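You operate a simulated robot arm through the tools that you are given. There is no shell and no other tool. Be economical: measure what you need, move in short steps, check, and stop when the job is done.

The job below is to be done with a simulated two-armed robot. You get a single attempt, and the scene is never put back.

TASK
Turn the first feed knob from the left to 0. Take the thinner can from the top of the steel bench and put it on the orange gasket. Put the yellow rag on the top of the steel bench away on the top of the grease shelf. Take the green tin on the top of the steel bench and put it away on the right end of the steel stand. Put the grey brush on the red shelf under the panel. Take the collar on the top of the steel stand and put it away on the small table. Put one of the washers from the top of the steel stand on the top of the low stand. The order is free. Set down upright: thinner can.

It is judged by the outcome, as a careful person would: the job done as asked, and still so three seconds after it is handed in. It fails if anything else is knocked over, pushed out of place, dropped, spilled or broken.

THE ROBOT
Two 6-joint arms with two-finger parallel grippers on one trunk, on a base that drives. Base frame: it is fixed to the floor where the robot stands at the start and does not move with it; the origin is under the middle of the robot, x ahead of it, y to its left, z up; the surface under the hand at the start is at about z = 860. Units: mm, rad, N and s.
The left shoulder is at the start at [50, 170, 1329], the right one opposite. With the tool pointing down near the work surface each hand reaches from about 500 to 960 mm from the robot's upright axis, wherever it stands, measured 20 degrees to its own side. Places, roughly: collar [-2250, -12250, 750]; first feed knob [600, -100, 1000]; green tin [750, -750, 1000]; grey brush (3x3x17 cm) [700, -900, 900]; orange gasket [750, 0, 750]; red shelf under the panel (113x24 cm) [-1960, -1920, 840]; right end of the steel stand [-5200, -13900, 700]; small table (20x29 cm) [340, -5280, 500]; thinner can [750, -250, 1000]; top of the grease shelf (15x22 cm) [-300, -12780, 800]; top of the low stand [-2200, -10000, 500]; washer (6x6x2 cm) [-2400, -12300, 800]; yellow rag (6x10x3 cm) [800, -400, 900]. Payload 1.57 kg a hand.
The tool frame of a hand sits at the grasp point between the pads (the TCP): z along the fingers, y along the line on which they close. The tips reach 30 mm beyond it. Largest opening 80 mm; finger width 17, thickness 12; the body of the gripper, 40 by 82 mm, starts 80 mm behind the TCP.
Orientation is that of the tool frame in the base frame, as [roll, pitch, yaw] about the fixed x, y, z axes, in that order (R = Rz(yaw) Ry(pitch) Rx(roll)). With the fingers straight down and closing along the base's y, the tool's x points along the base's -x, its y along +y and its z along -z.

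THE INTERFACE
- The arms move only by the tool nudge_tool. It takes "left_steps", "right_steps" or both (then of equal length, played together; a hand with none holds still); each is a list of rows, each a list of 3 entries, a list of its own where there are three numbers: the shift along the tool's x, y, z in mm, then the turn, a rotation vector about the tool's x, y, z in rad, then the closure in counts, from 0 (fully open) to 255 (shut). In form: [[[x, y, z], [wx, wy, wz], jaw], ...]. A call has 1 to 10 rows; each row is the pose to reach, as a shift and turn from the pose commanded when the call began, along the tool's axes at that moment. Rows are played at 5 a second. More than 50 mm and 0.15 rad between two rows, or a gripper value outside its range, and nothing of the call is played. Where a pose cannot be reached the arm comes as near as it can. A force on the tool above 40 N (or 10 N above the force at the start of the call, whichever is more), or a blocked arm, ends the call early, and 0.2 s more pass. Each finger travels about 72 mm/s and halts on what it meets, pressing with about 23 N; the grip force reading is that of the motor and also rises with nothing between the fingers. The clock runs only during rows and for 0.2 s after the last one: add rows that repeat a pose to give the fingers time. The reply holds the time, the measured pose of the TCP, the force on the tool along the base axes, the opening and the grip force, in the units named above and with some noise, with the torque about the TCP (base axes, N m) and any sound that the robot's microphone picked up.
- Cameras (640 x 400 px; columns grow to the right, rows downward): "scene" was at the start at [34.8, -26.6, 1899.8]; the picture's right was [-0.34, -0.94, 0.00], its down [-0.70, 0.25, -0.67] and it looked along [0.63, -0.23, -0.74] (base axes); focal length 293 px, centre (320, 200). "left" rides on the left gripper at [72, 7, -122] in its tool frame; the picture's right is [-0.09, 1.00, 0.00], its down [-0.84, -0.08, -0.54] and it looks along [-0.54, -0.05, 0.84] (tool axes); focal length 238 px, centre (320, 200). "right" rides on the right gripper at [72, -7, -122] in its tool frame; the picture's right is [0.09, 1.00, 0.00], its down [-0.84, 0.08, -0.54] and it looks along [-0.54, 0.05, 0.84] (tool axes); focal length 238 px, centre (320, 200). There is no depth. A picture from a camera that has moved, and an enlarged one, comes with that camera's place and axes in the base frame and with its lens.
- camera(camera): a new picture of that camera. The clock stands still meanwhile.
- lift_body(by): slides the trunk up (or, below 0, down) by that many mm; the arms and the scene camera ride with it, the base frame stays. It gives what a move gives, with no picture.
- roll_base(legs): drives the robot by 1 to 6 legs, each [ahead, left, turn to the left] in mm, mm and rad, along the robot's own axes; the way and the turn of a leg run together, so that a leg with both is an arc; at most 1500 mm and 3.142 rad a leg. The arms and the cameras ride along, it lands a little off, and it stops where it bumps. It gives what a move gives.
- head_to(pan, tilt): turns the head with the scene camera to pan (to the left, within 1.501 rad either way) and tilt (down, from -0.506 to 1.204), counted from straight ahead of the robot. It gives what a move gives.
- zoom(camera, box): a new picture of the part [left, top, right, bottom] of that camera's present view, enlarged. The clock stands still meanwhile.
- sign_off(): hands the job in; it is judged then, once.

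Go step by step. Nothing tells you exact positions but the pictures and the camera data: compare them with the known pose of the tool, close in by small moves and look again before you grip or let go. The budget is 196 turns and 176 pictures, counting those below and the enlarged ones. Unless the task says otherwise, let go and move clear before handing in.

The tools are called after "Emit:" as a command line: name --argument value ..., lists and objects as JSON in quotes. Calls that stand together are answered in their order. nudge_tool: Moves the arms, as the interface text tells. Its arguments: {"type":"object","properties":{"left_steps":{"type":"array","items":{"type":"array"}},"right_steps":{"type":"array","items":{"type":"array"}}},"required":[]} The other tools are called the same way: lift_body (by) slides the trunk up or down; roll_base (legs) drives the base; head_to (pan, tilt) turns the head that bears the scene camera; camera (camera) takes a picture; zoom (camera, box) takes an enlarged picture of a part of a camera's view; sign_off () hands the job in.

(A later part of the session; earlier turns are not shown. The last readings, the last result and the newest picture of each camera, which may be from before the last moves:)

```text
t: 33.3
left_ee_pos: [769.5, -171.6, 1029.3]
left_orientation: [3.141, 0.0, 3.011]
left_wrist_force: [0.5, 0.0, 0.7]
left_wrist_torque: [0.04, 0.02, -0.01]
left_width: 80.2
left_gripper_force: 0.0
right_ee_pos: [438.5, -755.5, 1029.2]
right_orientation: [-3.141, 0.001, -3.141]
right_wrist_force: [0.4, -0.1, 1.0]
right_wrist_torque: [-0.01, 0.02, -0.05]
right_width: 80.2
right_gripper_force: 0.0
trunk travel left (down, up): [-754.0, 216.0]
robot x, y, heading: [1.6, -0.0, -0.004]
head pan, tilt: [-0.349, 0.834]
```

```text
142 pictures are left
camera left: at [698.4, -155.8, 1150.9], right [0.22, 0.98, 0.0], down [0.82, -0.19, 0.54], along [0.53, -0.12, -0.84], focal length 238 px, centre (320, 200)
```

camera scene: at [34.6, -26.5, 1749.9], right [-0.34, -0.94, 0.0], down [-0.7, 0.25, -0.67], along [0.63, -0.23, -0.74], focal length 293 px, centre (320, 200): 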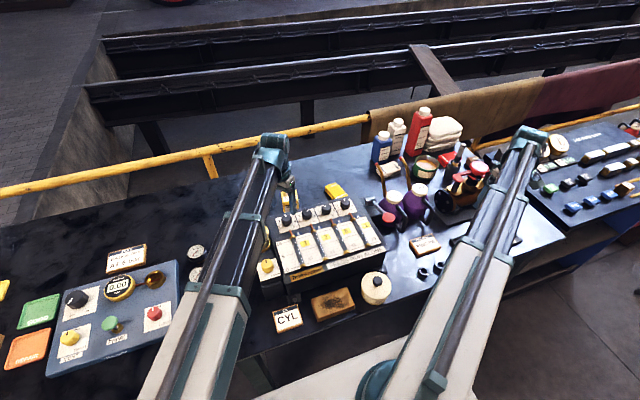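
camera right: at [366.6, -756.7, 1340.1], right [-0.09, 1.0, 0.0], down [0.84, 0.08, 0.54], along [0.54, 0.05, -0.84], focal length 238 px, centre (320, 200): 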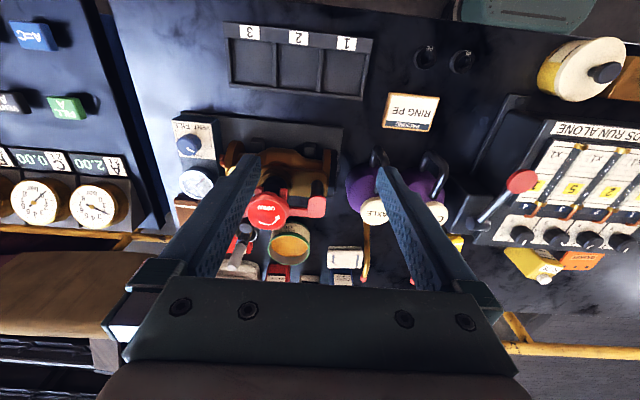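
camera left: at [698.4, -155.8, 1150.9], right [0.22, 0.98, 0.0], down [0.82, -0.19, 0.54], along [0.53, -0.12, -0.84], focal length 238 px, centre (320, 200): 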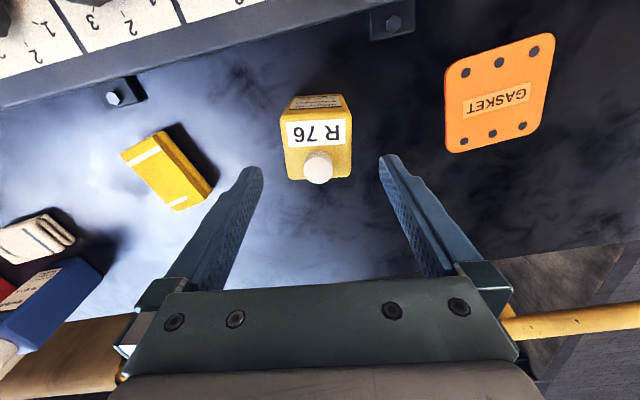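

Alignment is within 3 mm. Descend to TCP z≈940 (tips at 910) and grip.

Emit:
lift_body --by -89

Emit:
camera --camera "left"

Emit:
camera --camera "right"

```text
t: 34.6
left_ee_pos: [768.7, -171.8, 941.6]
left_orientation: [3.14, -0.001, 3.011]
left_wrist_force: [1.0, -0.6, -1.0]
left_wrist_torque: [-0.05, 0.01, -0.01]
left_width: 79.7
left_gripper_force: 0.1
right_ee_pos: [437.1, -755.5, 940.5]
right_orientation: [3.141, 0.0, -3.141]
right_wrist_force: [0.8, -0.8, -1.2]
right_wrist_torque: [-0.03, 0.0, -0.03]
right_width: 80.0
right_gripper_force: 0.1
trunk travel left (down, up): [-665.0, 305.0]
robot x, y, heading: [0.8, -4.2, -0.003]
head pan, tilt: [-0.349, 0.834]
```

```text
141 pictures are left
camera left: at [698.4, -155.8, 1061.9], right [0.22, 0.98, 0.0], down [0.82, -0.19, 0.54], along [0.53, -0.12, -0.84], focal length 238 px, centre (320, 200)
```

left: 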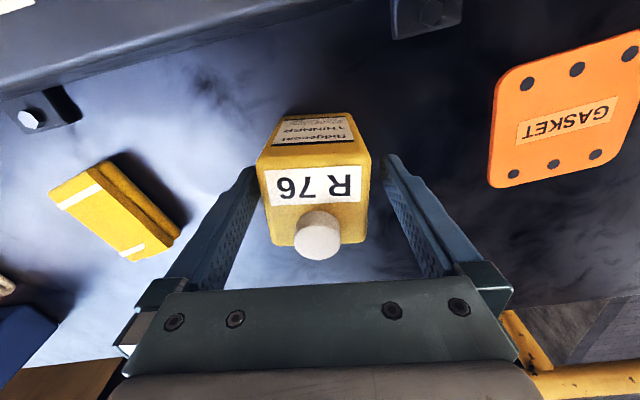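

```text
140 pictures are left
camera right: at [367.6, -760.6, 1061.8], right [-0.09, 1.0, 0.0], down [0.84, 0.08, 0.54], along [0.54, 0.05, -0.84], focal length 238 px, centre (320, 200)
```

right: 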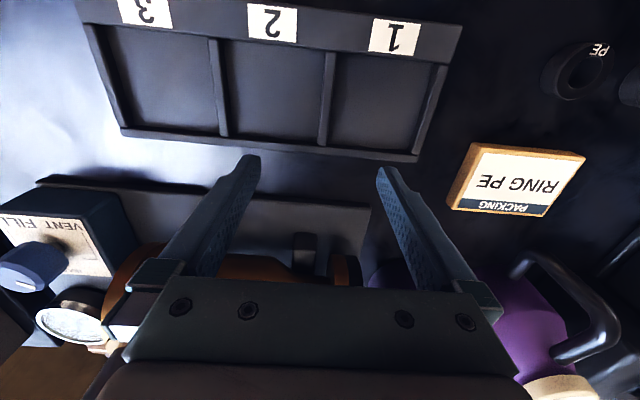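

Can is centred between the fingers. Close the jaws.

Emit:
nudge_tool --left_steps '[[[2, -1, 0], [0, 0, 0], 0], [[2, -1, 0], [0, 0, 0], 255], [[2, -1, 0], [0, 0, 0], 255], [[2, -1, 0], [0, 0, 0], 255], [[2, -1, 0], [0, 0, 0], 255]]'

Emit:
lift_body --by 70

Emit:
camera --camera "left"

```text
t: 35.8
left_ee_pos: [767.8, -174.1, 940.1]
left_orientation: [3.14, -0.001, 3.009]
left_wrist_force: [0.6, -0.5, 1.4]
left_wrist_torque: [-0.05, 0.0, -0.05]
left_width: 60.4
left_gripper_force: 23.0
right_ee_pos: [439.5, -756.1, 940.0]
right_orientation: [-3.141, 0.001, -3.14]
right_wrist_force: [0.2, 0.0, 0.3]
right_wrist_torque: [0.01, -0.01, -0.01]
right_width: 79.9
right_gripper_force: 0.1
trunk travel left (down, up): [-665.0, 305.0]
robot x, y, heading: [-0.4, 2.8, 0.0]
head pan, tilt: [-0.349, 0.834]
```

```text
t: 36.9
left_ee_pos: [766.9, -174.2, 1009.7]
left_orientation: [-3.141, 0.0, 3.009]
left_wrist_force: [0.6, 0.4, -3.0]
left_wrist_torque: [0.05, 0.04, -0.02]
left_width: 60.4
left_gripper_force: 23.0
right_ee_pos: [438.3, -756.3, 1009.6]
right_orientation: [-3.141, -0.001, -3.141]
right_wrist_force: [0.0, 0.2, 0.0]
right_wrist_torque: [-0.02, 0.0, -0.01]
right_width: 80.1
right_gripper_force: 0.1
trunk travel left (down, up): [-735.0, 235.0]
robot x, y, heading: [-1.3, 2.2, -0.003]
head pan, tilt: [-0.349, 0.834]
```

```text
139 pictures are left
camera left: at [697.0, -157.0, 1131.5], right [0.22, 0.98, 0.0], down [0.82, -0.19, 0.54], along [0.53, -0.12, -0.84], focal length 238 px, centre (320, 200)
```

left: 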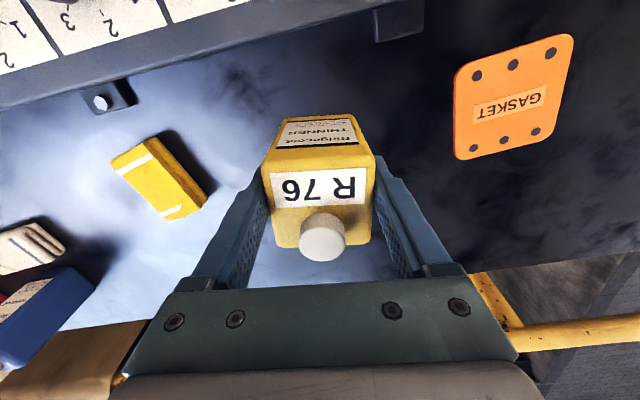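

Can lifted. Gasket centre ≈ [789, 27]; carry the can over it.

Emit:
nudge_tool --left_steps '[[[1, 35, 0], [0, 0, 0], 255], [[2, 70, 0], [0, 0, 0], 255], [[3, 105, 0], [0, 0, 0], 255], [[4, 140, 0], [0, 0, 0], 255], [[5, 175, 0], [0, 0, 0], 255], [[6, 202, 0], [0, 0, 0], 255], [[6, 202, 0], [0, 0, 0], 255]]'

Emit:
camera --camera "left"

Emit:
zoom --camera "scene" --box '[180, 160, 340, 280]'

```text
t: 38.5
left_ee_pos: [789.7, 29.4, 1009.8]
left_orientation: [-3.141, 0.001, 3.013]
left_wrist_force: [0.5, -0.9, -2.8]
left_wrist_torque: [0.01, 0.0, 0.0]
left_width: 60.0
left_gripper_force: 23.5
right_ee_pos: [437.5, -755.5, 1009.7]
right_orientation: [3.141, 0.0, -3.14]
right_wrist_force: [0.0, 0.3, -0.7]
right_wrist_torque: [0.01, -0.01, -0.02]
right_width: 80.1
right_gripper_force: 0.0
trunk travel left (down, up): [-735.0, 235.0]
robot x, y, heading: [2.1, 0.4, -0.005]
head pan, tilt: [-0.349, 0.834]
```

```text
138 pictures are left
camera left: at [719.2, 45.0, 1131.6], right [0.22, 0.98, 0.0], down [0.82, -0.19, 0.54], along [0.53, -0.12, -0.84], focal length 238 px, centre (320, 200)
```

left: 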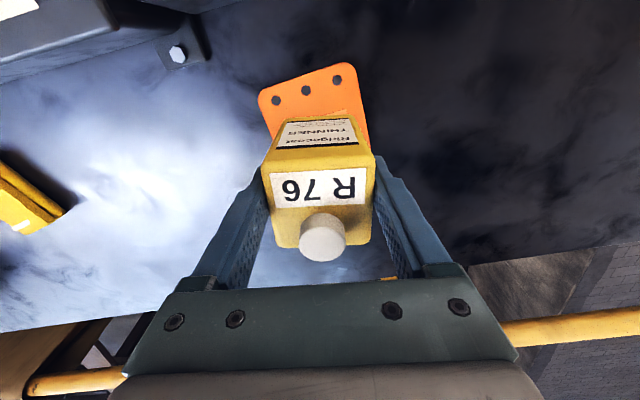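

```text
3.33 times, centred on (260, 220) of scene
camera zoom: at [35.1, -26.8, 1690.8], right [-0.34, -0.94, 0.0], down [-0.7, 0.25, -0.67], along [0.63, -0.23, -0.74], focal length 977 px, centre (520, 133)
```

zoom: 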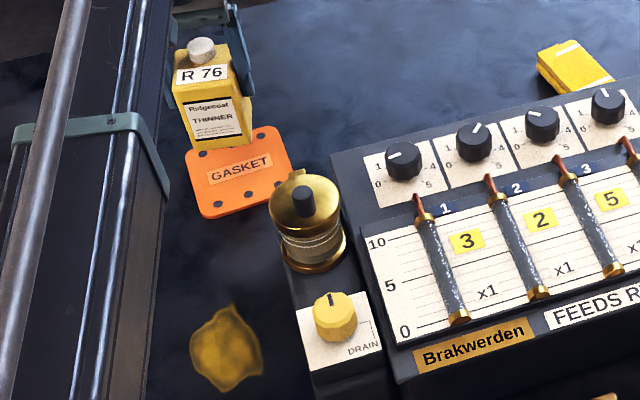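

Gasket centre confirmed ≈ [790, 26]. Lower the can onto it.

Emit:
lift_body --by -62

Emit:
lift_body --by -4

Emit:
camera --camera "left"

```text
t: 39.5
left_ee_pos: [789.4, 29.3, 947.6]
left_orientation: [-3.141, 0.001, 3.01]
left_wrist_force: [0.5, 0.6, -2.4]
left_wrist_torque: [0.05, 0.04, -0.01]
left_width: 60.5
left_gripper_force: 22.8
right_ee_pos: [439.1, -756.0, 948.0]
right_orientation: [3.141, 0.0, 3.141]
right_wrist_force: [0.5, -0.1, 0.8]
right_wrist_torque: [0.03, -0.01, 0.04]
right_width: 79.8
right_gripper_force: 0.0
trunk travel left (down, up): [-673.0, 297.0]
robot x, y, heading: [1.3, -2.6, 0.002]
head pan, tilt: [-0.349, 0.834]
```

```text
t: 40.0
left_ee_pos: [789.5, 28.7, 946.4]
left_orientation: [-3.141, 0.0, 3.011]
left_wrist_force: [5.0, 0.1, 20.6]
left_wrist_torque: [-0.02, -0.09, -0.23]
left_width: 60.2
left_gripper_force: 23.5
right_ee_pos: [438.0, -755.9, 944.1]
right_orientation: [-3.14, 0.003, -3.141]
right_wrist_force: [-0.2, -0.6, -0.2]
right_wrist_torque: [-0.01, 0.04, 0.01]
right_width: 80.0
right_gripper_force: 0.1
trunk travel left (down, up): [-669.0, 301.0]
robot x, y, heading: [-2.3, -3.6, -0.003]
head pan, tilt: [-0.349, 0.834]
```

```text
136 pictures are left
camera left: at [718.4, 44.8, 1067.0], right [0.22, 0.98, 0.0], down [0.82, -0.19, 0.54], along [0.53, -0.12, -0.84], focal length 238 px, centre (320, 200)
```

left: 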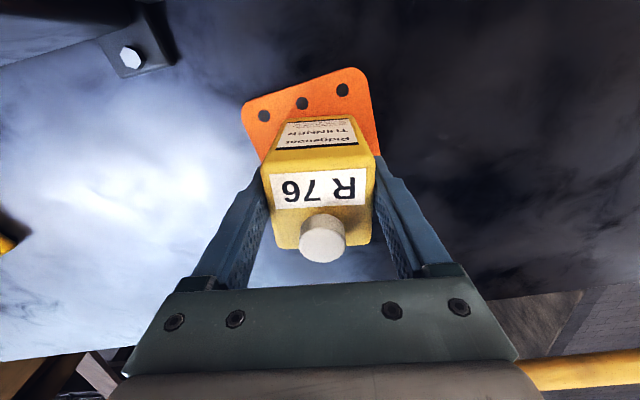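

The can rests on the gasket (20 N contact). Ease off 1 mm, open, rise.

Emit:
lift_body --by 1

Emit:
nudge_tool --left_steps '[[[0, 0, 0], [0, 0, 0], 200], [[0, 0, 0], [0, 0, 0], 100], [[0, 0, 0], [0, 0, 0], 0], [[0, 0, 0], [0, 0, 0], 0]]'

Emit:
lift_body --by 110

Emit:
camera --camera "left"

```text
t: 40.5
left_ee_pos: [789.5, 30.3, 946.1]
left_orientation: [-3.141, -0.001, 3.012]
left_wrist_force: [3.8, -0.4, 11.3]
left_wrist_torque: [0.04, -0.14, -0.02]
left_width: 60.4
left_gripper_force: 23.0
right_ee_pos: [437.6, -755.5, 945.8]
right_orientation: [3.14, 0.001, 3.141]
right_wrist_force: [-0.3, -0.4, 0.6]
right_wrist_torque: [-0.01, 0.0, 0.01]
right_width: 80.0
right_gripper_force: 0.2
trunk travel left (down, up): [-670.0, 300.0]
robot x, y, heading: [0.2, -3.2, -0.001]
head pan, tilt: [-0.349, 0.834]
```

```text
t: 41.5
left_ee_pos: [789.8, 29.3, 944.3]
left_orientation: [-3.14, 0.001, 3.01]
left_wrist_force: [-0.7, 0.0, 0.4]
left_wrist_torque: [-0.01, 0.02, -0.01]
left_width: 79.8
left_gripper_force: 0.1
right_ee_pos: [438.1, -755.4, 944.9]
right_orientation: [3.141, 0.0, 3.141]
right_wrist_force: [0.6, 0.3, -0.1]
right_wrist_torque: [0.06, -0.01, 0.02]
right_width: 80.0
right_gripper_force: 0.1
trunk travel left (down, up): [-670.0, 300.0]
robot x, y, heading: [-3.6, -1.6, -0.003]
head pan, tilt: [-0.349, 0.834]
```

```text
t: 42.9
left_ee_pos: [789.6, 28.8, 1055.5]
left_orientation: [3.14, 0.001, 3.012]
left_wrist_force: [0.1, -0.7, -0.2]
left_wrist_torque: [0.0, -0.02, 0.02]
left_width: 79.9
left_gripper_force: 0.1
right_ee_pos: [439.7, -756.2, 1055.2]
right_orientation: [-3.141, -0.002, 3.14]
right_wrist_force: [-0.5, 0.0, 0.2]
right_wrist_torque: [0.03, 0.01, 0.02]
right_width: 79.9
right_gripper_force: 0.1
trunk travel left (down, up): [-780.0, 190.0]
robot x, y, heading: [-0.1, 3.0, 0.003]
head pan, tilt: [-0.349, 0.834]
```

```text
135 pictures are left
camera left: at [719.1, 44.7, 1176.7], right [0.22, 0.98, 0.0], down [0.82, -0.19, 0.54], along [0.53, -0.12, -0.84], focal length 238 px, centre (320, 200)
```

left: 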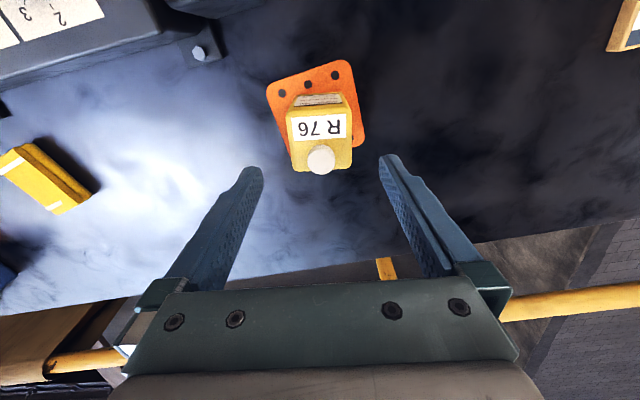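

The can stands upright on the gasket. Next: rise, shift the robot ~480 mm to the right so left reaches the rag and right the brush.

Emit:
lift_body --by 160

Emit:
roll_base --legs '[[0, -480, 0]]'

Emit:
camera --camera "scene"

Emit:
camera --camera "left"

Emit:
camera --camera "right"

```text
t: 44.8
left_ee_pos: [789.8, 28.6, 1215.8]
left_orientation: [3.14, 0.0, 3.01]
left_wrist_force: [0.1, 0.4, 1.5]
left_wrist_torque: [0.0, -0.03, 0.01]
left_width: 79.9
left_gripper_force: 0.1
right_ee_pos: [438.4, -754.7, 1214.6]
right_orientation: [3.142, 0.0, -3.14]
right_wrist_force: [0.4, 0.4, 0.8]
right_wrist_torque: [0.01, 0.04, 0.01]
right_width: 80.0
right_gripper_force: 0.1
trunk travel left (down, up): [-940.0, 30.0]
robot x, y, heading: [1.2, 0.8, 0.0]
head pan, tilt: [-0.349, 0.834]
```

```text
t: 47.6
left_ee_pos: [791.9, -438.2, 1214.9]
left_orientation: [3.141, 0.0, 3.02]
left_wrist_force: [0.8, -1.4, 0.8]
left_wrist_torque: [0.01, 0.03, 0.01]
left_width: 79.9
left_gripper_force: 0.1
right_ee_pos: [446.6, -1226.8, 1214.7]
right_orientation: [-3.138, -0.001, -3.134]
right_wrist_force: [-0.2, -0.3, -0.7]
right_wrist_torque: [0.0, -0.01, 0.02]
right_width: 79.9
right_gripper_force: 0.1
trunk travel left (down, up): [-940.0, 30.0]
robot x, y, heading: [-3.2, -472.0, 0.005]
head pan, tilt: [-0.349, 0.834]
```

```text
134 pictures are left
camera scene: at [36.8, -500.4, 1895.8], right [-0.33, -0.94, 0.0], down [-0.7, 0.25, -0.67], along [0.63, -0.22, -0.74], focal length 293 px, centre (320, 200)
```

scene: 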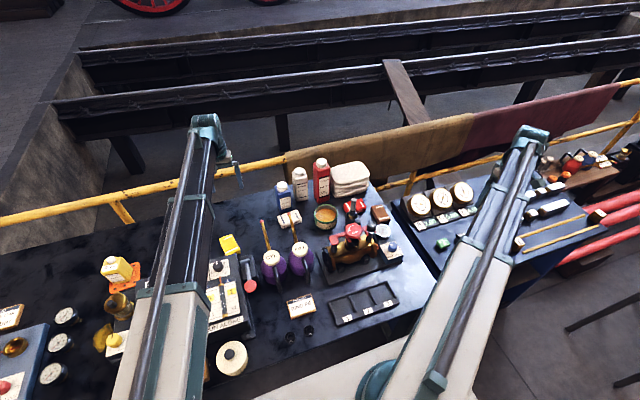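

```text
133 pictures are left
camera left: at [720.4, -423.4, 1336.8], right [0.21, 0.98, 0.0], down [0.82, -0.18, 0.54], along [0.53, -0.11, -0.84], focal length 238 px, centre (320, 200)
```

left: 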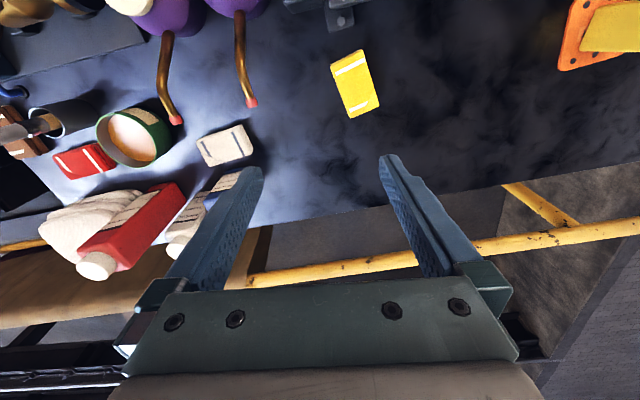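

```text
132 pictures are left
camera right: at [375.4, -1231.5, 1336.2], right [-0.1, 0.99, 0.0], down [0.84, 0.08, 0.54], along [0.54, 0.05, -0.84], focal length 238 px, centre (320, 200)
```

right: 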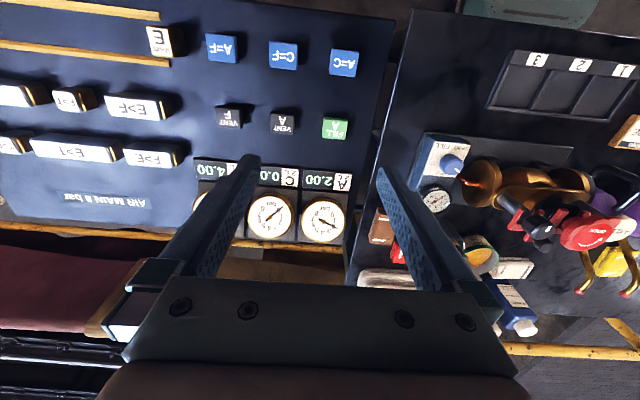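

Rag ≈ [791, -374], top z≈892, long axis ~0.1 rad off x; brush tip ≈ [732, -888, 1030]. Both hands share height, so the right hand takes the rag while the left hovers over free bench; I roll back 270 mm left.

Emit:
roll_base --legs '[[0, 272, 0]]'

Emit:
nudge_tool --right_steps '[[[0, 48, 0], [0, 0, 0], 0], [[0, 96, 0], [0, 0, 0], 0], [[0, 144, 0], [0, 0, 0], 0], [[0, 192, 0], [0, 0, 0], 0], [[-25, 235, 0], [0, 0, 0], 0], [[-50, 278, 0], [0, 0, 0], 0], [[-75, 321, 0], [0, 0, 0], 0], [[-100, 364, 0], [0, 0, 0], 0], [[-125, 405, 0], [0, 0, 0], 0], [[-150, 445, 0], [0, 0, 0], 0]]'

```text
t: 49.5
left_ee_pos: [788.6, -165.0, 1214.3]
left_orientation: [3.14, 0.0, 3.024]
left_wrist_force: [-0.7, -0.2, -0.4]
left_wrist_torque: [0.0, -0.03, 0.02]
left_width: 80.1
left_gripper_force: 0.0
right_ee_pos: [448.1, -954.7, 1215.8]
right_orientation: [-3.138, 0.001, -3.129]
right_wrist_force: [-0.2, 1.2, -0.6]
right_wrist_torque: [-0.03, -0.02, 0.01]
right_width: 80.0
right_gripper_force: 0.2
trunk travel left (down, up): [-940.0, 30.0]
robot x, y, heading: [-1.0, -204.7, 0.014]
head pan, tilt: [-0.349, 0.834]
```

```text
t: 51.7
left_ee_pos: [789.6, -165.2, 1215.1]
left_orientation: [3.14, 0.0, 3.026]
left_wrist_force: [0.6, 1.3, -0.8]
left_wrist_torque: [0.01, 0.02, 0.0]
left_width: 80.0
left_gripper_force: 0.0
right_ee_pos: [592.6, -508.7, 1215.5]
right_orientation: [-3.141, 0.0, -3.13]
right_wrist_force: [-0.1, 0.7, 0.6]
right_wrist_torque: [-0.02, 0.0, -0.04]
right_width: 79.9
right_gripper_force: 0.0
right hand out of reach, approached as far as the arm can: row 6, 7, 8
trunk travel left (down, up): [-940.0, 30.0]
robot x, y, heading: [2.4, -206.2, 0.015]
head pan, tilt: [-0.349, 0.834]
```

Emit:
nudge_tool --right_steps '[[[-38, 24, 0], [0, 0, 0], 0], [[-76, 50, 0], [0, 0, 0], 0], [[-114, 75, 0], [0, 0, -0.05], 0], [[-150, 100, 0], [0, 0, -0.09], 0], [[-180, 120, 0], [0, 0, -0.09], 0], [[-200, 133, 0], [0, 0, -0.09], 0], [[-200, 133, 0], [0, 0, -0.09], 0]]'

Emit:
lift_body --by -200

Emit:
camera --camera "right"

Emit:
camera --camera "left"

```text
t: 53.3
left_ee_pos: [787.1, -166.4, 1215.6]
left_orientation: [-3.141, 0.001, 3.024]
left_wrist_force: [-0.5, 0.2, -0.6]
left_wrist_torque: [0.02, -0.02, -0.02]
left_width: 80.2
left_gripper_force: 0.1
right_ee_pos: [787.8, -371.2, 1216.2]
right_orientation: [3.14, 0.001, -3.038]
right_wrist_force: [0.4, -0.4, 0.8]
right_wrist_torque: [0.01, 0.01, -0.01]
right_width: 79.8
right_gripper_force: 0.1
right hand out of reach, approached as far as the arm can: row 5
trunk travel left (down, up): [-940.0, 30.0]
robot x, y, heading: [-3.4, -206.0, 0.014]
head pan, tilt: [-0.349, 0.834]
```

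```text
t: 55.5
left_ee_pos: [788.4, -165.1, 1014.9]
left_orientation: [3.141, 0.0, 3.026]
left_wrist_force: [-0.7, -0.3, 0.7]
left_wrist_torque: [-0.01, -0.01, -0.05]
left_width: 80.0
left_gripper_force: 0.0
right_ee_pos: [788.5, -370.8, 1014.9]
right_orientation: [3.141, 0.001, -3.037]
right_wrist_force: [0.2, -0.1, -0.2]
right_wrist_torque: [0.0, -0.01, -0.04]
right_width: 80.1
right_gripper_force: 0.2
trunk travel left (down, up): [-740.0, 230.0]
robot x, y, heading: [1.5, -207.1, 0.013]
head pan, tilt: [-0.349, 0.834]
```

```text
131 pictures are left
camera right: at [718.3, -383.5, 1136.8], right [-0.19, 0.98, 0.0], down [0.82, 0.16, 0.54], along [0.53, 0.11, -0.84], focal length 238 px, centre (320, 200)
```

right: 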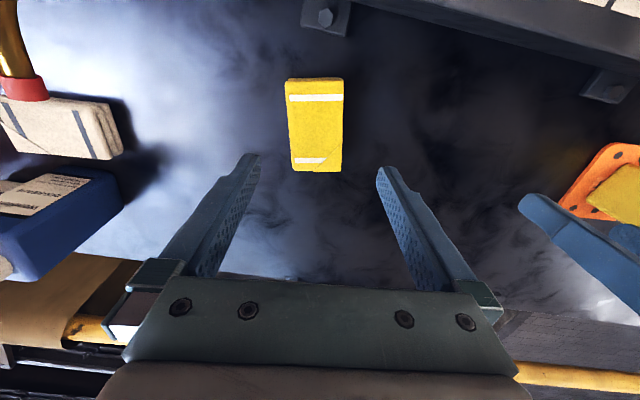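

```text
130 pictures are left
camera left: at [717.2, -151.2, 1136.9], right [0.21, 0.98, 0.0], down [0.82, -0.17, 0.54], along [0.53, -0.11, -0.84], focal length 238 px, centre (320, 200)
```

left: 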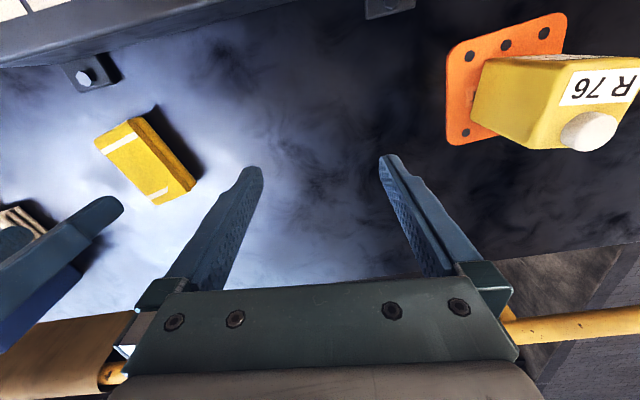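

Rag is aligned with the right gripper; small correction then descend to TCP 902.

Emit:
nudge_tool --right_steps '[[[4, -2, 0], [0, 0, 0], 0], [[4, -2, 0], [0, 0, 0], 0]]'

Emit:
lift_body --by -113

Emit:
nudge_tool --right_steps '[[[0, 0, 0], [0, 0, 0], 255], [[0, 0, 0], [0, 0, 0], 255], [[0, 0, 0], [0, 0, 0], 255], [[0, 0, 0], [0, 0, 0], 255]]'

Emit:
camera --camera "right"

```text
t: 56.0
left_ee_pos: [787.3, -165.5, 1014.2]
left_orientation: [-3.141, 0.001, 3.026]
left_wrist_force: [-0.5, 0.1, -0.2]
left_wrist_torque: [0.0, 0.0, 0.02]
left_width: 79.8
left_gripper_force: 0.1
right_ee_pos: [784.1, -373.8, 1015.3]
right_orientation: [3.14, -0.002, -3.036]
right_wrist_force: [0.2, 0.1, 0.5]
right_wrist_torque: [0.0, 0.01, 0.0]
right_width: 80.1
right_gripper_force: 0.1
trunk travel left (down, up): [-740.0, 230.0]
robot x, y, heading: [-1.7, -206.2, 0.008]
head pan, tilt: [-0.349, 0.834]
```

```text
t: 57.5
left_ee_pos: [787.5, -165.9, 901.3]
left_orientation: [-3.141, 0.0, 3.025]
left_wrist_force: [-1.2, 0.8, -0.1]
left_wrist_torque: [-0.02, 0.0, -0.03]
left_width: 79.8
left_gripper_force: 0.0
right_ee_pos: [785.1, -373.5, 903.4]
right_orientation: [-3.141, -0.002, -3.038]
right_wrist_force: [-0.6, 0.1, 0.8]
right_wrist_torque: [0.01, 0.03, 0.0]
right_width: 79.9
right_gripper_force: 0.1
trunk travel left (down, up): [-627.0, 343.0]
robot x, y, heading: [-2.2, -205.7, 0.016]
head pan, tilt: [-0.349, 0.834]
```

```text
t: 58.5
left_ee_pos: [788.9, -164.8, 903.1]
left_orientation: [3.141, -0.001, 3.024]
left_wrist_force: [0.3, -0.1, 0.1]
left_wrist_torque: [0.01, -0.02, 0.01]
left_width: 79.9
left_gripper_force: 0.1
right_ee_pos: [785.6, -372.2, 901.5]
right_orientation: [-3.141, 0.001, -3.038]
right_wrist_force: [-0.1, 0.0, 0.7]
right_wrist_torque: [-0.01, -0.02, 0.02]
right_width: 60.3
right_gripper_force: 22.4
trunk travel left (down, up): [-627.0, 343.0]
robot x, y, heading: [-1.2, -206.7, 0.008]
head pan, tilt: [-0.349, 0.834]
```

```text
129 pictures are left
camera right: at [714.8, -385.6, 1023.7], right [-0.19, 0.98, 0.0], down [0.82, 0.16, 0.54], along [0.53, 0.11, -0.84], focal length 238 px, centre (320, 200)
```

right: 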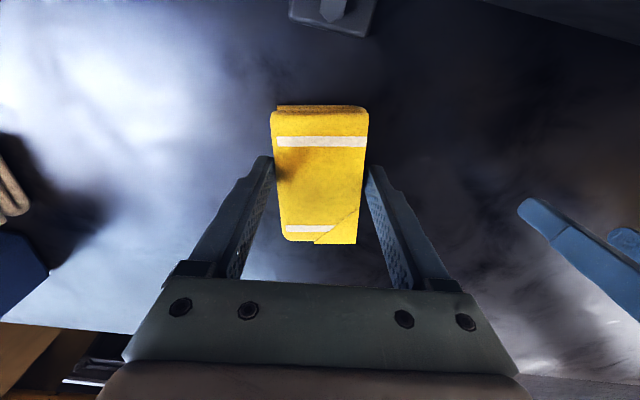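

Rag is held (60 mm). Lift high and roll right to near the brush.

Emit:
lift_body --by 340

Emit:
roll_base --legs '[[0, -510, -0.01]]'

Emit:
head_to --pan -0.5 --tilt 0.75

Emit:
camera --camera "scene"

Emit:
camera --camera "left"

Emit:
camera --camera "right"

```text
t: 61.8
left_ee_pos: [788.5, -166.9, 1242.5]
left_orientation: [-3.141, 0.001, 3.024]
left_wrist_force: [0.1, 0.4, -0.7]
left_wrist_torque: [-0.03, 0.01, -0.02]
left_width: 80.2
left_gripper_force: 0.1
right_ee_pos: [784.2, -373.7, 1242.3]
right_orientation: [-3.14, 0.001, -3.04]
right_wrist_force: [0.3, -0.5, -0.2]
right_wrist_torque: [-0.01, 0.02, -0.03]
right_width: 60.1
right_gripper_force: 23.5
trunk travel left (down, up): [-967.0, 3.0]
robot x, y, heading: [2.3, -211.5, 0.014]
head pan, tilt: [-0.349, 0.834]
```

```text
t: 64.8
left_ee_pos: [792.5, -679.3, 1240.9]
left_orientation: [3.142, 0.001, 3.013]
left_wrist_force: [-0.2, -0.1, 0.7]
left_wrist_torque: [0.0, 0.02, -0.02]
left_width: 79.9
left_gripper_force: 0.1
right_ee_pos: [786.2, -884.7, 1243.0]
right_orientation: [3.141, -0.001, -3.048]
right_wrist_force: [-0.6, 0.0, -1.1]
right_wrist_torque: [0.02, 0.01, 0.0]
right_width: 59.9
right_gripper_force: 23.2
trunk travel left (down, up): [-967.0, 3.0]
robot x, y, heading: [1.3, -711.7, -0.001]
head pan, tilt: [-0.349, 0.834]
```

```text
t: 65.5
left_ee_pos: [792.1, -676.6, 1241.8]
left_orientation: [-3.139, 0.0, 3.013]
left_wrist_force: [0.0, 0.5, 0.2]
left_wrist_torque: [-0.01, 0.01, 0.01]
left_width: 80.2
left_gripper_force: 0.0
right_ee_pos: [786.6, -884.8, 1242.2]
right_orientation: [3.141, 0.0, -3.049]
right_wrist_force: [-0.8, 0.5, -0.9]
right_wrist_torque: [0.0, -0.02, 0.02]
right_width: 59.9
right_gripper_force: 23.0
trunk travel left (down, up): [-967.0, 3.0]
robot x, y, heading: [0.6, -710.4, 0.002]
head pan, tilt: [-0.499, 0.75]
```

```text
128 pictures are left
camera scene: at [36.4, -747.0, 1929.6], right [-0.48, -0.88, 0.0], down [-0.6, 0.33, -0.73], along [0.64, -0.35, -0.68], focal length 293 px, centre (320, 200)
```

scene: 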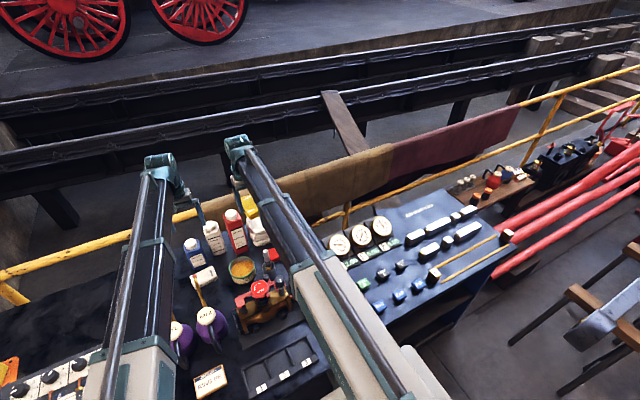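

```text
127 pictures are left
camera left: at [721.9, -661.9, 1363.7], right [0.22, 0.98, 0.0], down [0.82, -0.18, 0.54], along [0.53, -0.12, -0.84], focal length 238 px, centre (320, 200)
```

left: 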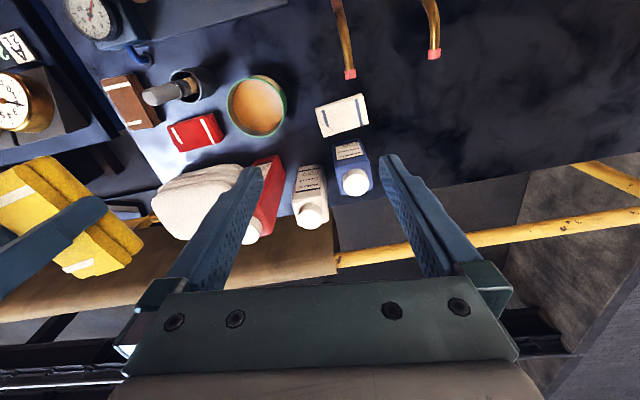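

```text
126 pictures are left
camera right: at [716.6, -896.2, 1363.7], right [-0.18, 0.98, 0.0], down [0.83, 0.15, 0.54], along [0.53, 0.1, -0.84], focal length 238 px, centre (320, 200)
```

right: 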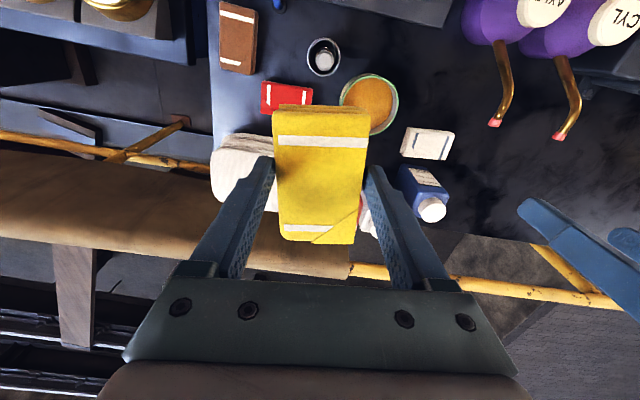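

Brush is nearly vertical at ≈ [728, -888], tip z≈1035. The tin ≈ [781, -792]; I check its size in a close‑up.

Emit:
zoom --camera "left" --box '[130, 50, 290, 150]'

Emit:
zoom --camera "scene" --box '[180, 220, 300, 300]'

Emit:
zoom --camera "scene" --box '[300, 170, 520, 320]'

```text
4.00 times, centred on (210, 100) of left
camera zoom: at [721.9, -661.9, 1363.7], right [0.22, 0.98, 0.0], down [0.82, -0.18, 0.54], along [0.53, -0.12, -0.84], focal length 953 px, centre (760, 600)
```

zoom: 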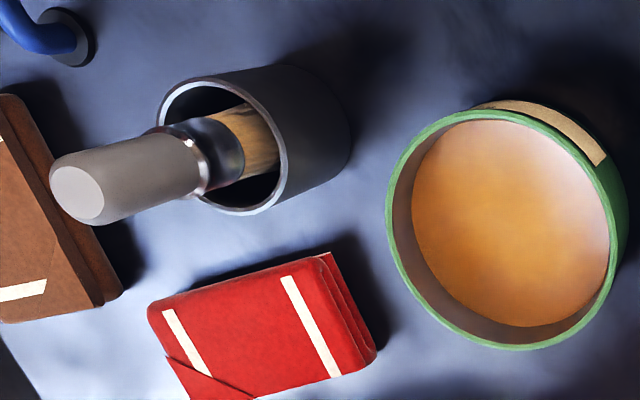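

```text
5.00 times, centred on (240, 260) of scene
camera zoom: at [36.4, -747.0, 1929.6], right [-0.48, -0.88, 0.0], down [-0.6, 0.33, -0.73], along [0.64, -0.35, -0.68], focal length 1466 px, centre (720, -100)
```

zoom: 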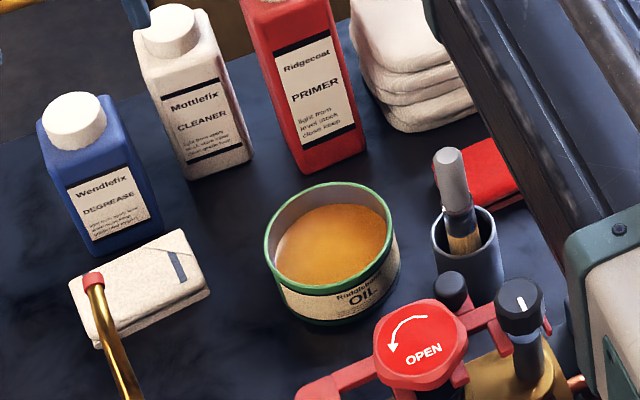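

```text
2.67 times, centred on (410, 245) of scene
camera zoom: at [36.4, -747.0, 1929.6], right [-0.48, -0.88, 0.0], down [-0.6, 0.33, -0.73], along [0.64, -0.35, -0.68], focal length 782 px, centre (80, 80)
```

zoom: 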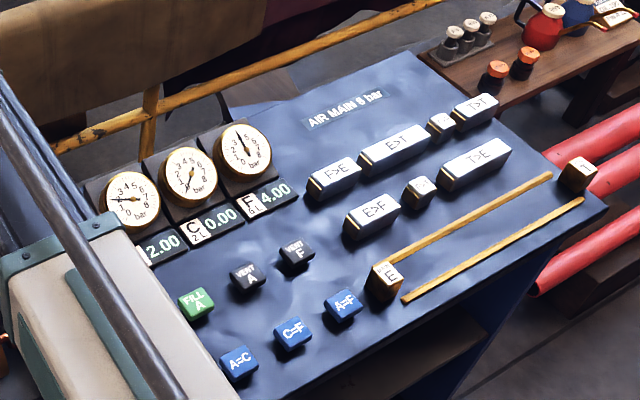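

The tin (~100 mm wide, holding oil) is too wide for one gripper, so it gets a separate two‑handed trip. Now I park the right hand over the low console and bring the left over the brush.

Emit:
nudge_tool --left_steps '[[[0, 0, 0], [0, 0, 0], 0], [[4, -24, 0], [0, 0, 0], 0], [[8, -48, 0], [0, 0, 0], 0], [[12, -72, 0], [0, 0, 0], 0], [[16, -96, 0], [0, 0, 0], 0], [[20, -120, 0], [0, 0, 0], 0], [[24, -145, 0], [0, 0, 0], 0], [[28, -170, 0], [0, 0, 0], 0], [[32, -195, 0], [0, 0, 0], 0], [[36, -217, 0], [0, 0, 0], 0]]' --right_steps '[[[32, -34, 0], [0, 0, 0], 255], [[64, -67, 0], [0, 0, 0], 255], [[96, -101, 0], [0, 0, 0], 255], [[128, -135, 0], [0, 0, 0], 255], [[160, -168, 0], [0, 0, 0], 255], [[192, -202, 0], [0, 0, 0], 255], [[224, -236, 0], [0, 0, 0], 255], [[256, -270, 0], [0, 0, 0], 255], [[288, -303, 0], [0, 0, 0], 255], [[318, -337, 0], [0, 0, 0], 255]]'

Emit:
lift_body --by -120

Emit:
camera --camera "left"

Emit:
camera --camera "scene"

```text
t: 67.7
left_ee_pos: [727.0, -889.1, 1241.9]
left_orientation: [3.139, 0.001, 3.015]
left_wrist_force: [0.3, 0.0, 0.1]
left_wrist_torque: [0.01, -0.01, 0.03]
left_width: 80.1
left_gripper_force: 0.0
right_ee_pos: [500.7, -1253.4, 1242.2]
right_orientation: [3.141, 0.0, -3.048]
right_wrist_force: [0.3, 0.2, -0.7]
right_wrist_torque: [0.0, -0.02, 0.03]
right_width: 59.6
right_gripper_force: 22.7
right hand out of reach, approached as far as the arm can: row 1, 2, 3
trunk travel left (down, up): [-967.0, 3.0]
robot x, y, heading: [5.4, -707.9, 0.002]
head pan, tilt: [-0.499, 0.75]
```

```text
t: 69.2
left_ee_pos: [727.7, -888.7, 1120.8]
left_orientation: [3.14, 0.0, 3.015]
left_wrist_force: [-0.9, -0.9, 1.0]
left_wrist_torque: [0.04, -0.03, 0.01]
left_width: 79.6
left_gripper_force: 0.1
right_ee_pos: [502.0, -1252.3, 1123.1]
right_orientation: [-3.14, 0.001, -3.05]
right_wrist_force: [1.0, 0.0, -0.7]
right_wrist_torque: [-0.02, 0.0, -0.03]
right_width: 59.6
right_gripper_force: 23.1
trunk travel left (down, up): [-847.0, 123.0]
robot x, y, heading: [2.4, -711.8, 0.001]
head pan, tilt: [-0.499, 0.75]
```

```text
122 pictures are left
camera left: at [656.8, -872.5, 1243.9], right [0.22, 0.98, 0.0], down [0.82, -0.18, 0.54], along [0.53, -0.12, -0.84], focal length 238 px, centre (320, 200)
```

left: 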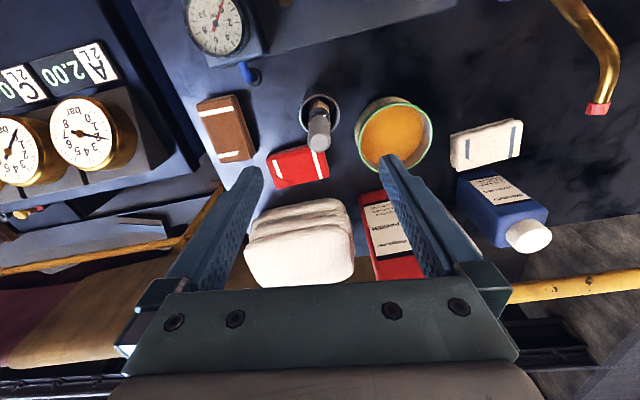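

```text
121 pictures are left
camera scene: at [36.1, -747.4, 1809.7], right [-0.48, -0.88, 0.0], down [-0.6, 0.33, -0.73], along [0.64, -0.35, -0.68], focal length 293 px, centre (320, 200)
```

scene: 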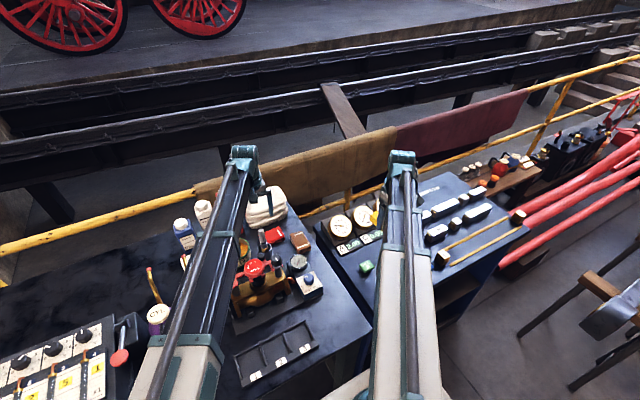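

Brush is centred under the left hand. Descend to TCP ≈1010 and grip.

Emit:
lift_body --by -110

Emit:
nudge_tool --left_steps '[[[0, -1, 0], [0, 0, 0], 0], [[0, -1, 0], [0, 0, 0], 255], [[0, -1, 0], [0, 0, 0], 255], [[0, -1, 0], [0, 0, 0], 255], [[0, -1, 0], [0, 0, 0], 255]]'

Emit:
camera --camera "left"

```text
t: 70.6
left_ee_pos: [727.4, -888.4, 1012.0]
left_orientation: [3.141, 0.0, 3.01]
left_wrist_force: [-0.5, -0.6, 0.1]
left_wrist_torque: [-0.02, -0.03, 0.01]
left_width: 80.3
left_gripper_force: 0.0
right_ee_pos: [501.6, -1252.5, 1011.1]
right_orientation: [3.141, 0.0, -3.05]
right_wrist_force: [0.4, -0.1, -0.6]
right_wrist_torque: [0.05, 0.02, 0.01]
right_width: 59.4
right_gripper_force: 23.0
trunk travel left (down, up): [-737.0, 233.0]
robot x, y, heading: [3.1, -708.7, 0.003]
head pan, tilt: [-0.499, 0.75]
```

```text
t: 71.8
left_ee_pos: [727.1, -888.7, 1012.0]
left_orientation: [3.141, -0.001, 3.013]
left_wrist_force: [-0.1, -0.2, -0.5]
left_wrist_torque: [-0.04, -0.02, -0.01]
left_width: 21.0
left_gripper_force: 22.8
right_ee_pos: [501.0, -1252.0, 1010.7]
right_orientation: [3.142, -0.001, -3.049]
right_wrist_force: [-0.1, 0.6, -0.5]
right_wrist_torque: [0.03, -0.01, -0.02]
right_width: 59.6
right_gripper_force: 23.0
trunk travel left (down, up): [-737.0, 233.0]
robot x, y, heading: [-0.8, -709.4, 0.003]
head pan, tilt: [-0.499, 0.75]
```

```text
120 pictures are left
camera left: at [656.4, -873.4, 1133.8], right [0.22, 0.98, 0.0], down [0.82, -0.18, 0.54], along [0.53, -0.12, -0.84], focal length 238 px, centre (320, 200)
```

left: 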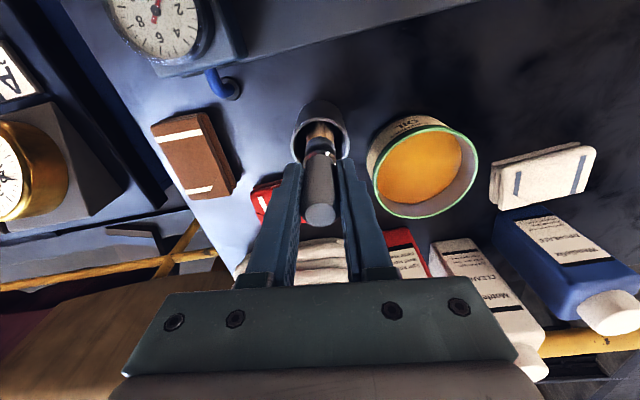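

Brush gripped (21 mm). Lift it out of the cup.

Emit:
lift_body --by 228

Emit:
camera --camera "left"

```text
t: 74.2
left_ee_pos: [727.7, -889.3, 1239.6]
left_orientation: [-3.141, -0.001, 3.011]
left_wrist_force: [0.3, -0.9, -1.6]
left_wrist_torque: [0.0, 0.03, 0.03]
left_width: 21.3
left_gripper_force: 22.5
right_ee_pos: [503.1, -1251.8, 1240.5]
right_orientation: [-3.14, -0.001, -3.049]
right_wrist_force: [0.2, 0.8, -1.0]
right_wrist_torque: [0.02, 0.03, 0.03]
right_width: 59.3
right_gripper_force: 23.1
trunk travel left (down, up): [-965.0, 5.0]
robot x, y, heading: [9.0, -707.5, 0.004]
head pan, tilt: [-0.499, 0.75]
```

```text
119 pictures are left
camera left: at [656.5, -873.4, 1361.6], right [0.22, 0.98, 0.0], down [0.82, -0.18, 0.54], along [0.53, -0.12, -0.84], focal length 238 px, centre (320, 200)
```

left: 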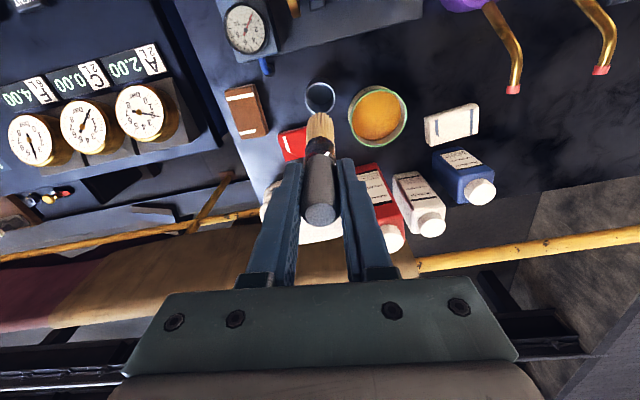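

Brush is free. I look to the right and left sides to see the surroundings before driving off.

Emit:
head_to --pan -1.5 --tilt 0.4

Emit:
camera --camera "scene"

Emit:
nudge_tool --left_steps '[[[0, 0, 0], [0, 0.14, 0], 255], [[0, 0, 0], [0, 0.28, 0], 255], [[0, 0, 0], [0, 0.28, 0], 255]]'

```text
t: 75.5
left_ee_pos: [727.3, -888.3, 1239.6]
left_orientation: [3.142, 0.001, 3.012]
left_wrist_force: [0.1, 0.8, -1.8]
left_wrist_torque: [0.01, -0.03, 0.03]
left_width: 21.1
left_gripper_force: 22.8
right_ee_pos: [501.4, -1251.8, 1240.2]
right_orientation: [-3.142, 0.001, -3.048]
right_wrist_force: [0.6, 0.4, -0.3]
right_wrist_torque: [-0.01, 0.0, 0.01]
right_width: 59.4
right_gripper_force: 23.4
trunk travel left (down, up): [-965.0, 5.0]
robot x, y, heading: [2.1, -708.5, 0.003]
head pan, tilt: [-1.499, 0.4]
```

```text
118 pictures are left
camera scene: at [-29.6, -800.4, 1958.7], right [-1.0, -0.07, 0.0], down [-0.03, 0.39, -0.92], along [0.07, -0.92, -0.39], focal length 293 px, centre (320, 200)
```

scene: 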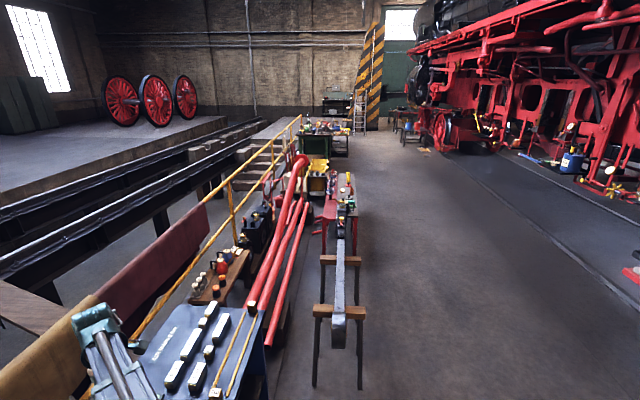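

```text
t: 76.3
left_ee_pos: [728.9, -889.8, 1248.8]
left_orientation: [3.14, -0.282, 3.011]
left_wrist_force: [-1.0, 0.3, -1.3]
left_wrist_torque: [0.03, -0.01, -0.03]
left_width: 21.1
left_gripper_force: 23.2
left hand out of reach, approached as far as the arm can: row 2, 3
right_ee_pos: [501.3, -1251.9, 1239.5]
right_orientation: [3.141, 0.0, -3.05]
right_wrist_force: [-0.1, 0.8, -1.0]
right_wrist_torque: [0.0, 0.04, 0.0]
right_width: 59.3
right_gripper_force: 23.0
trunk travel left (down, up): [-965.0, 5.0]
robot x, y, heading: [1.9, -709.9, 0.004]
head pan, tilt: [-1.499, 0.4]
```

Tilting the hand works. I set it back upright, back off into the aisle and turn around towards the locomotive side.

Emit:
nudge_tool --left_steps '[[[0, 0, 0], [0, -0.14, 0], 255], [[0, 0, 0], [0, -0.28, 0], 255], [[0, 0, 0], [0, -0.28, 0], 255]]'

Emit:
roll_base --legs '[[-800, 0, 0], [0, 0, -1.57], [0, 0, -1.57]]'

Emit:
head_to --pan 0.4 --tilt 0.4

Emit:
camera --camera "scene"

```text
t: 77.1
left_ee_pos: [726.4, -889.8, 1240.3]
left_orientation: [-3.139, 0.0, 3.014]
left_wrist_force: [0.4, -0.6, -1.0]
left_wrist_torque: [-0.01, -0.01, -0.02]
left_width: 21.2
left_gripper_force: 23.1
left hand out of reach, approached as far as the arm can: row 1, 2, 3
right_ee_pos: [500.9, -1252.3, 1239.8]
right_orientation: [-3.141, 0.0, -3.049]
right_wrist_force: [-0.7, -1.1, -0.6]
right_wrist_torque: [-0.03, 0.0, -0.02]
right_width: 59.4
right_gripper_force: 22.8
trunk travel left (down, up): [-965.0, 5.0]
robot x, y, heading: [0.7, -712.5, 0.001]
head pan, tilt: [-1.499, 0.4]
```

```text
t: 79.8
left_ee_pos: [273.7, -904.2, 1238.5]
left_orientation: [3.141, 0.0, 2.995]
left_wrist_force: [1.6, -0.6, -1.9]
left_wrist_torque: [0.02, 0.03, -0.01]
left_width: 21.4
left_gripper_force: 23.2
right_ee_pos: [43.6, -1263.8, 1238.4]
right_orientation: [3.141, -0.003, -3.068]
right_wrist_force: [-0.1, -0.5, -1.3]
right_wrist_torque: [0.04, 0.04, 0.0]
right_width: 59.0
right_gripper_force: 23.2
trunk travel left (down, up): [-965.0, 5.0]
robot x, y, heading: [-440.7, -714.3, -0.016]
head pan, tilt: [-1.499, 0.4]
stopped in leg 1: the robot was blocked; the commanded pose is now the measured one
```

```text
t: 81.7
left_ee_pos: [275.2, -902.5, 1239.2]
left_orientation: [3.141, -0.002, 2.997]
left_wrist_force: [-0.2, -0.3, -1.1]
left_wrist_torque: [0.0, 0.0, 0.01]
left_width: 21.2
left_gripper_force: 22.4
right_ee_pos: [42.4, -1262.6, 1239.6]
right_orientation: [3.141, -0.003, -3.067]
right_wrist_force: [0.0, 0.5, -1.5]
right_wrist_torque: [0.0, 0.08, 0.01]
right_width: 59.0
right_gripper_force: 23.1
trunk travel left (down, up): [-965.0, 5.0]
robot x, y, heading: [-444.4, -708.4, -0.014]
head pan, tilt: [0.4, 0.4]
```

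```text
117 pictures are left
camera scene: at [-398.7, -675.2, 1958.7], right [0.37, -0.93, 0.0], down [-0.36, -0.15, -0.92], along [0.85, 0.34, -0.39], focal length 293 px, centre (320, 200)
```

scene: 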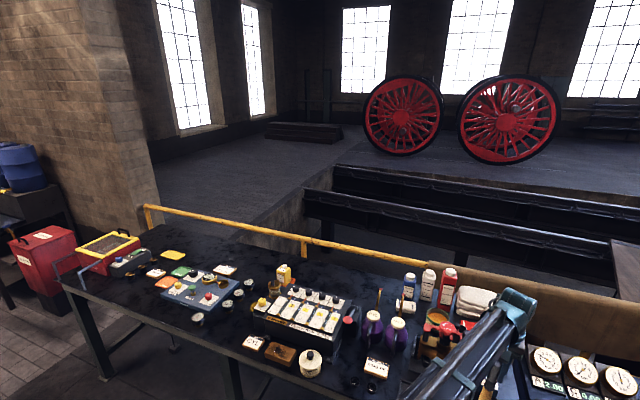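

I bumped something behind after 440 mm. Look around to both sides and behind.

Emit:
head_to --pan 1.5 --tilt 0.5

Emit:
camera --camera "scene"

Emit:
head_to --pan -1.5 --tilt 0.6

Emit:
camera --camera "scene"

```text
t: 83.0
left_ee_pos: [274.3, -903.1, 1241.0]
left_orientation: [3.142, -0.003, 2.995]
left_wrist_force: [-0.1, 0.8, 0.2]
left_wrist_torque: [0.0, 0.0, 0.01]
left_width: 21.1
left_gripper_force: 22.5
right_ee_pos: [42.8, -1263.1, 1240.4]
right_orientation: [-3.14, -0.002, -3.067]
right_wrist_force: [0.4, 0.4, -0.6]
right_wrist_torque: [-0.03, 0.02, 0.01]
right_width: 59.3
right_gripper_force: 23.0
trunk travel left (down, up): [-965.0, 5.0]
robot x, y, heading: [-447.9, -710.0, -0.016]
head pan, tilt: [1.499, 0.499]
```

```text
116 pictures are left
camera scene: at [-476.7, -619.1, 1949.6], right [1.0, -0.09, 0.0], down [-0.04, -0.48, -0.88], along [0.08, 0.87, -0.48], focal length 293 px, centre (320, 200)
```

scene: 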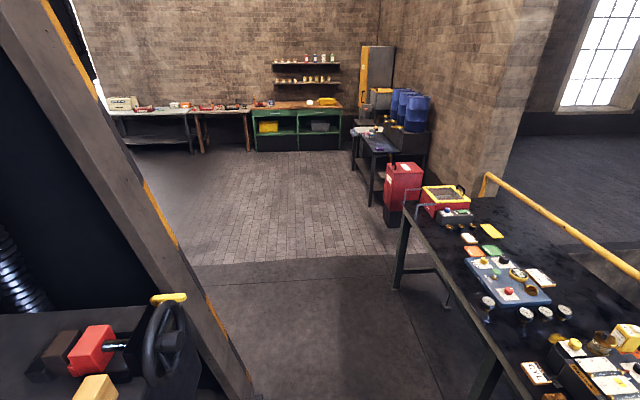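

```text
t: 85.6
left_ee_pos: [274.6, -903.1, 1239.7]
left_orientation: [3.141, -0.002, 2.996]
left_wrist_force: [-0.2, -0.4, -0.9]
left_wrist_torque: [0.04, -0.02, 0.02]
left_width: 21.2
left_gripper_force: 23.0
right_ee_pos: [42.9, -1262.7, 1240.4]
right_orientation: [3.142, -0.002, -3.069]
right_wrist_force: [0.3, 0.2, -0.8]
right_wrist_torque: [-0.01, 0.0, 0.0]
right_width: 59.2
right_gripper_force: 22.8
trunk travel left (down, up): [-965.0, 5.0]
robot x, y, heading: [-445.2, -715.0, -0.012]
head pan, tilt: [-1.499, 0.6]
```

```text
115 pictures are left
camera scene: at [-479.8, -798.0, 1940.5], right [-1.0, -0.06, 0.0], down [-0.03, 0.56, -0.83], along [0.05, -0.82, -0.57], focal length 293 px, centre (320, 200)
```

scene: 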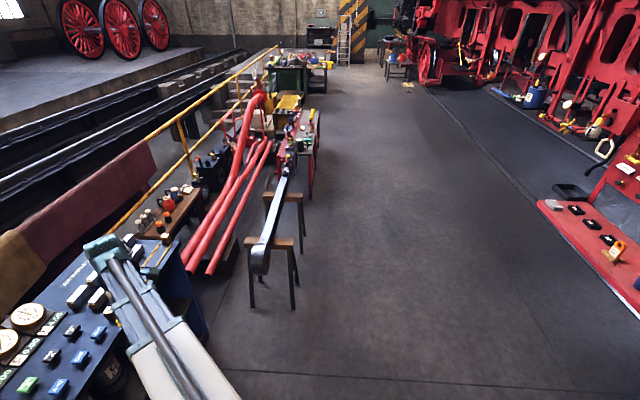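

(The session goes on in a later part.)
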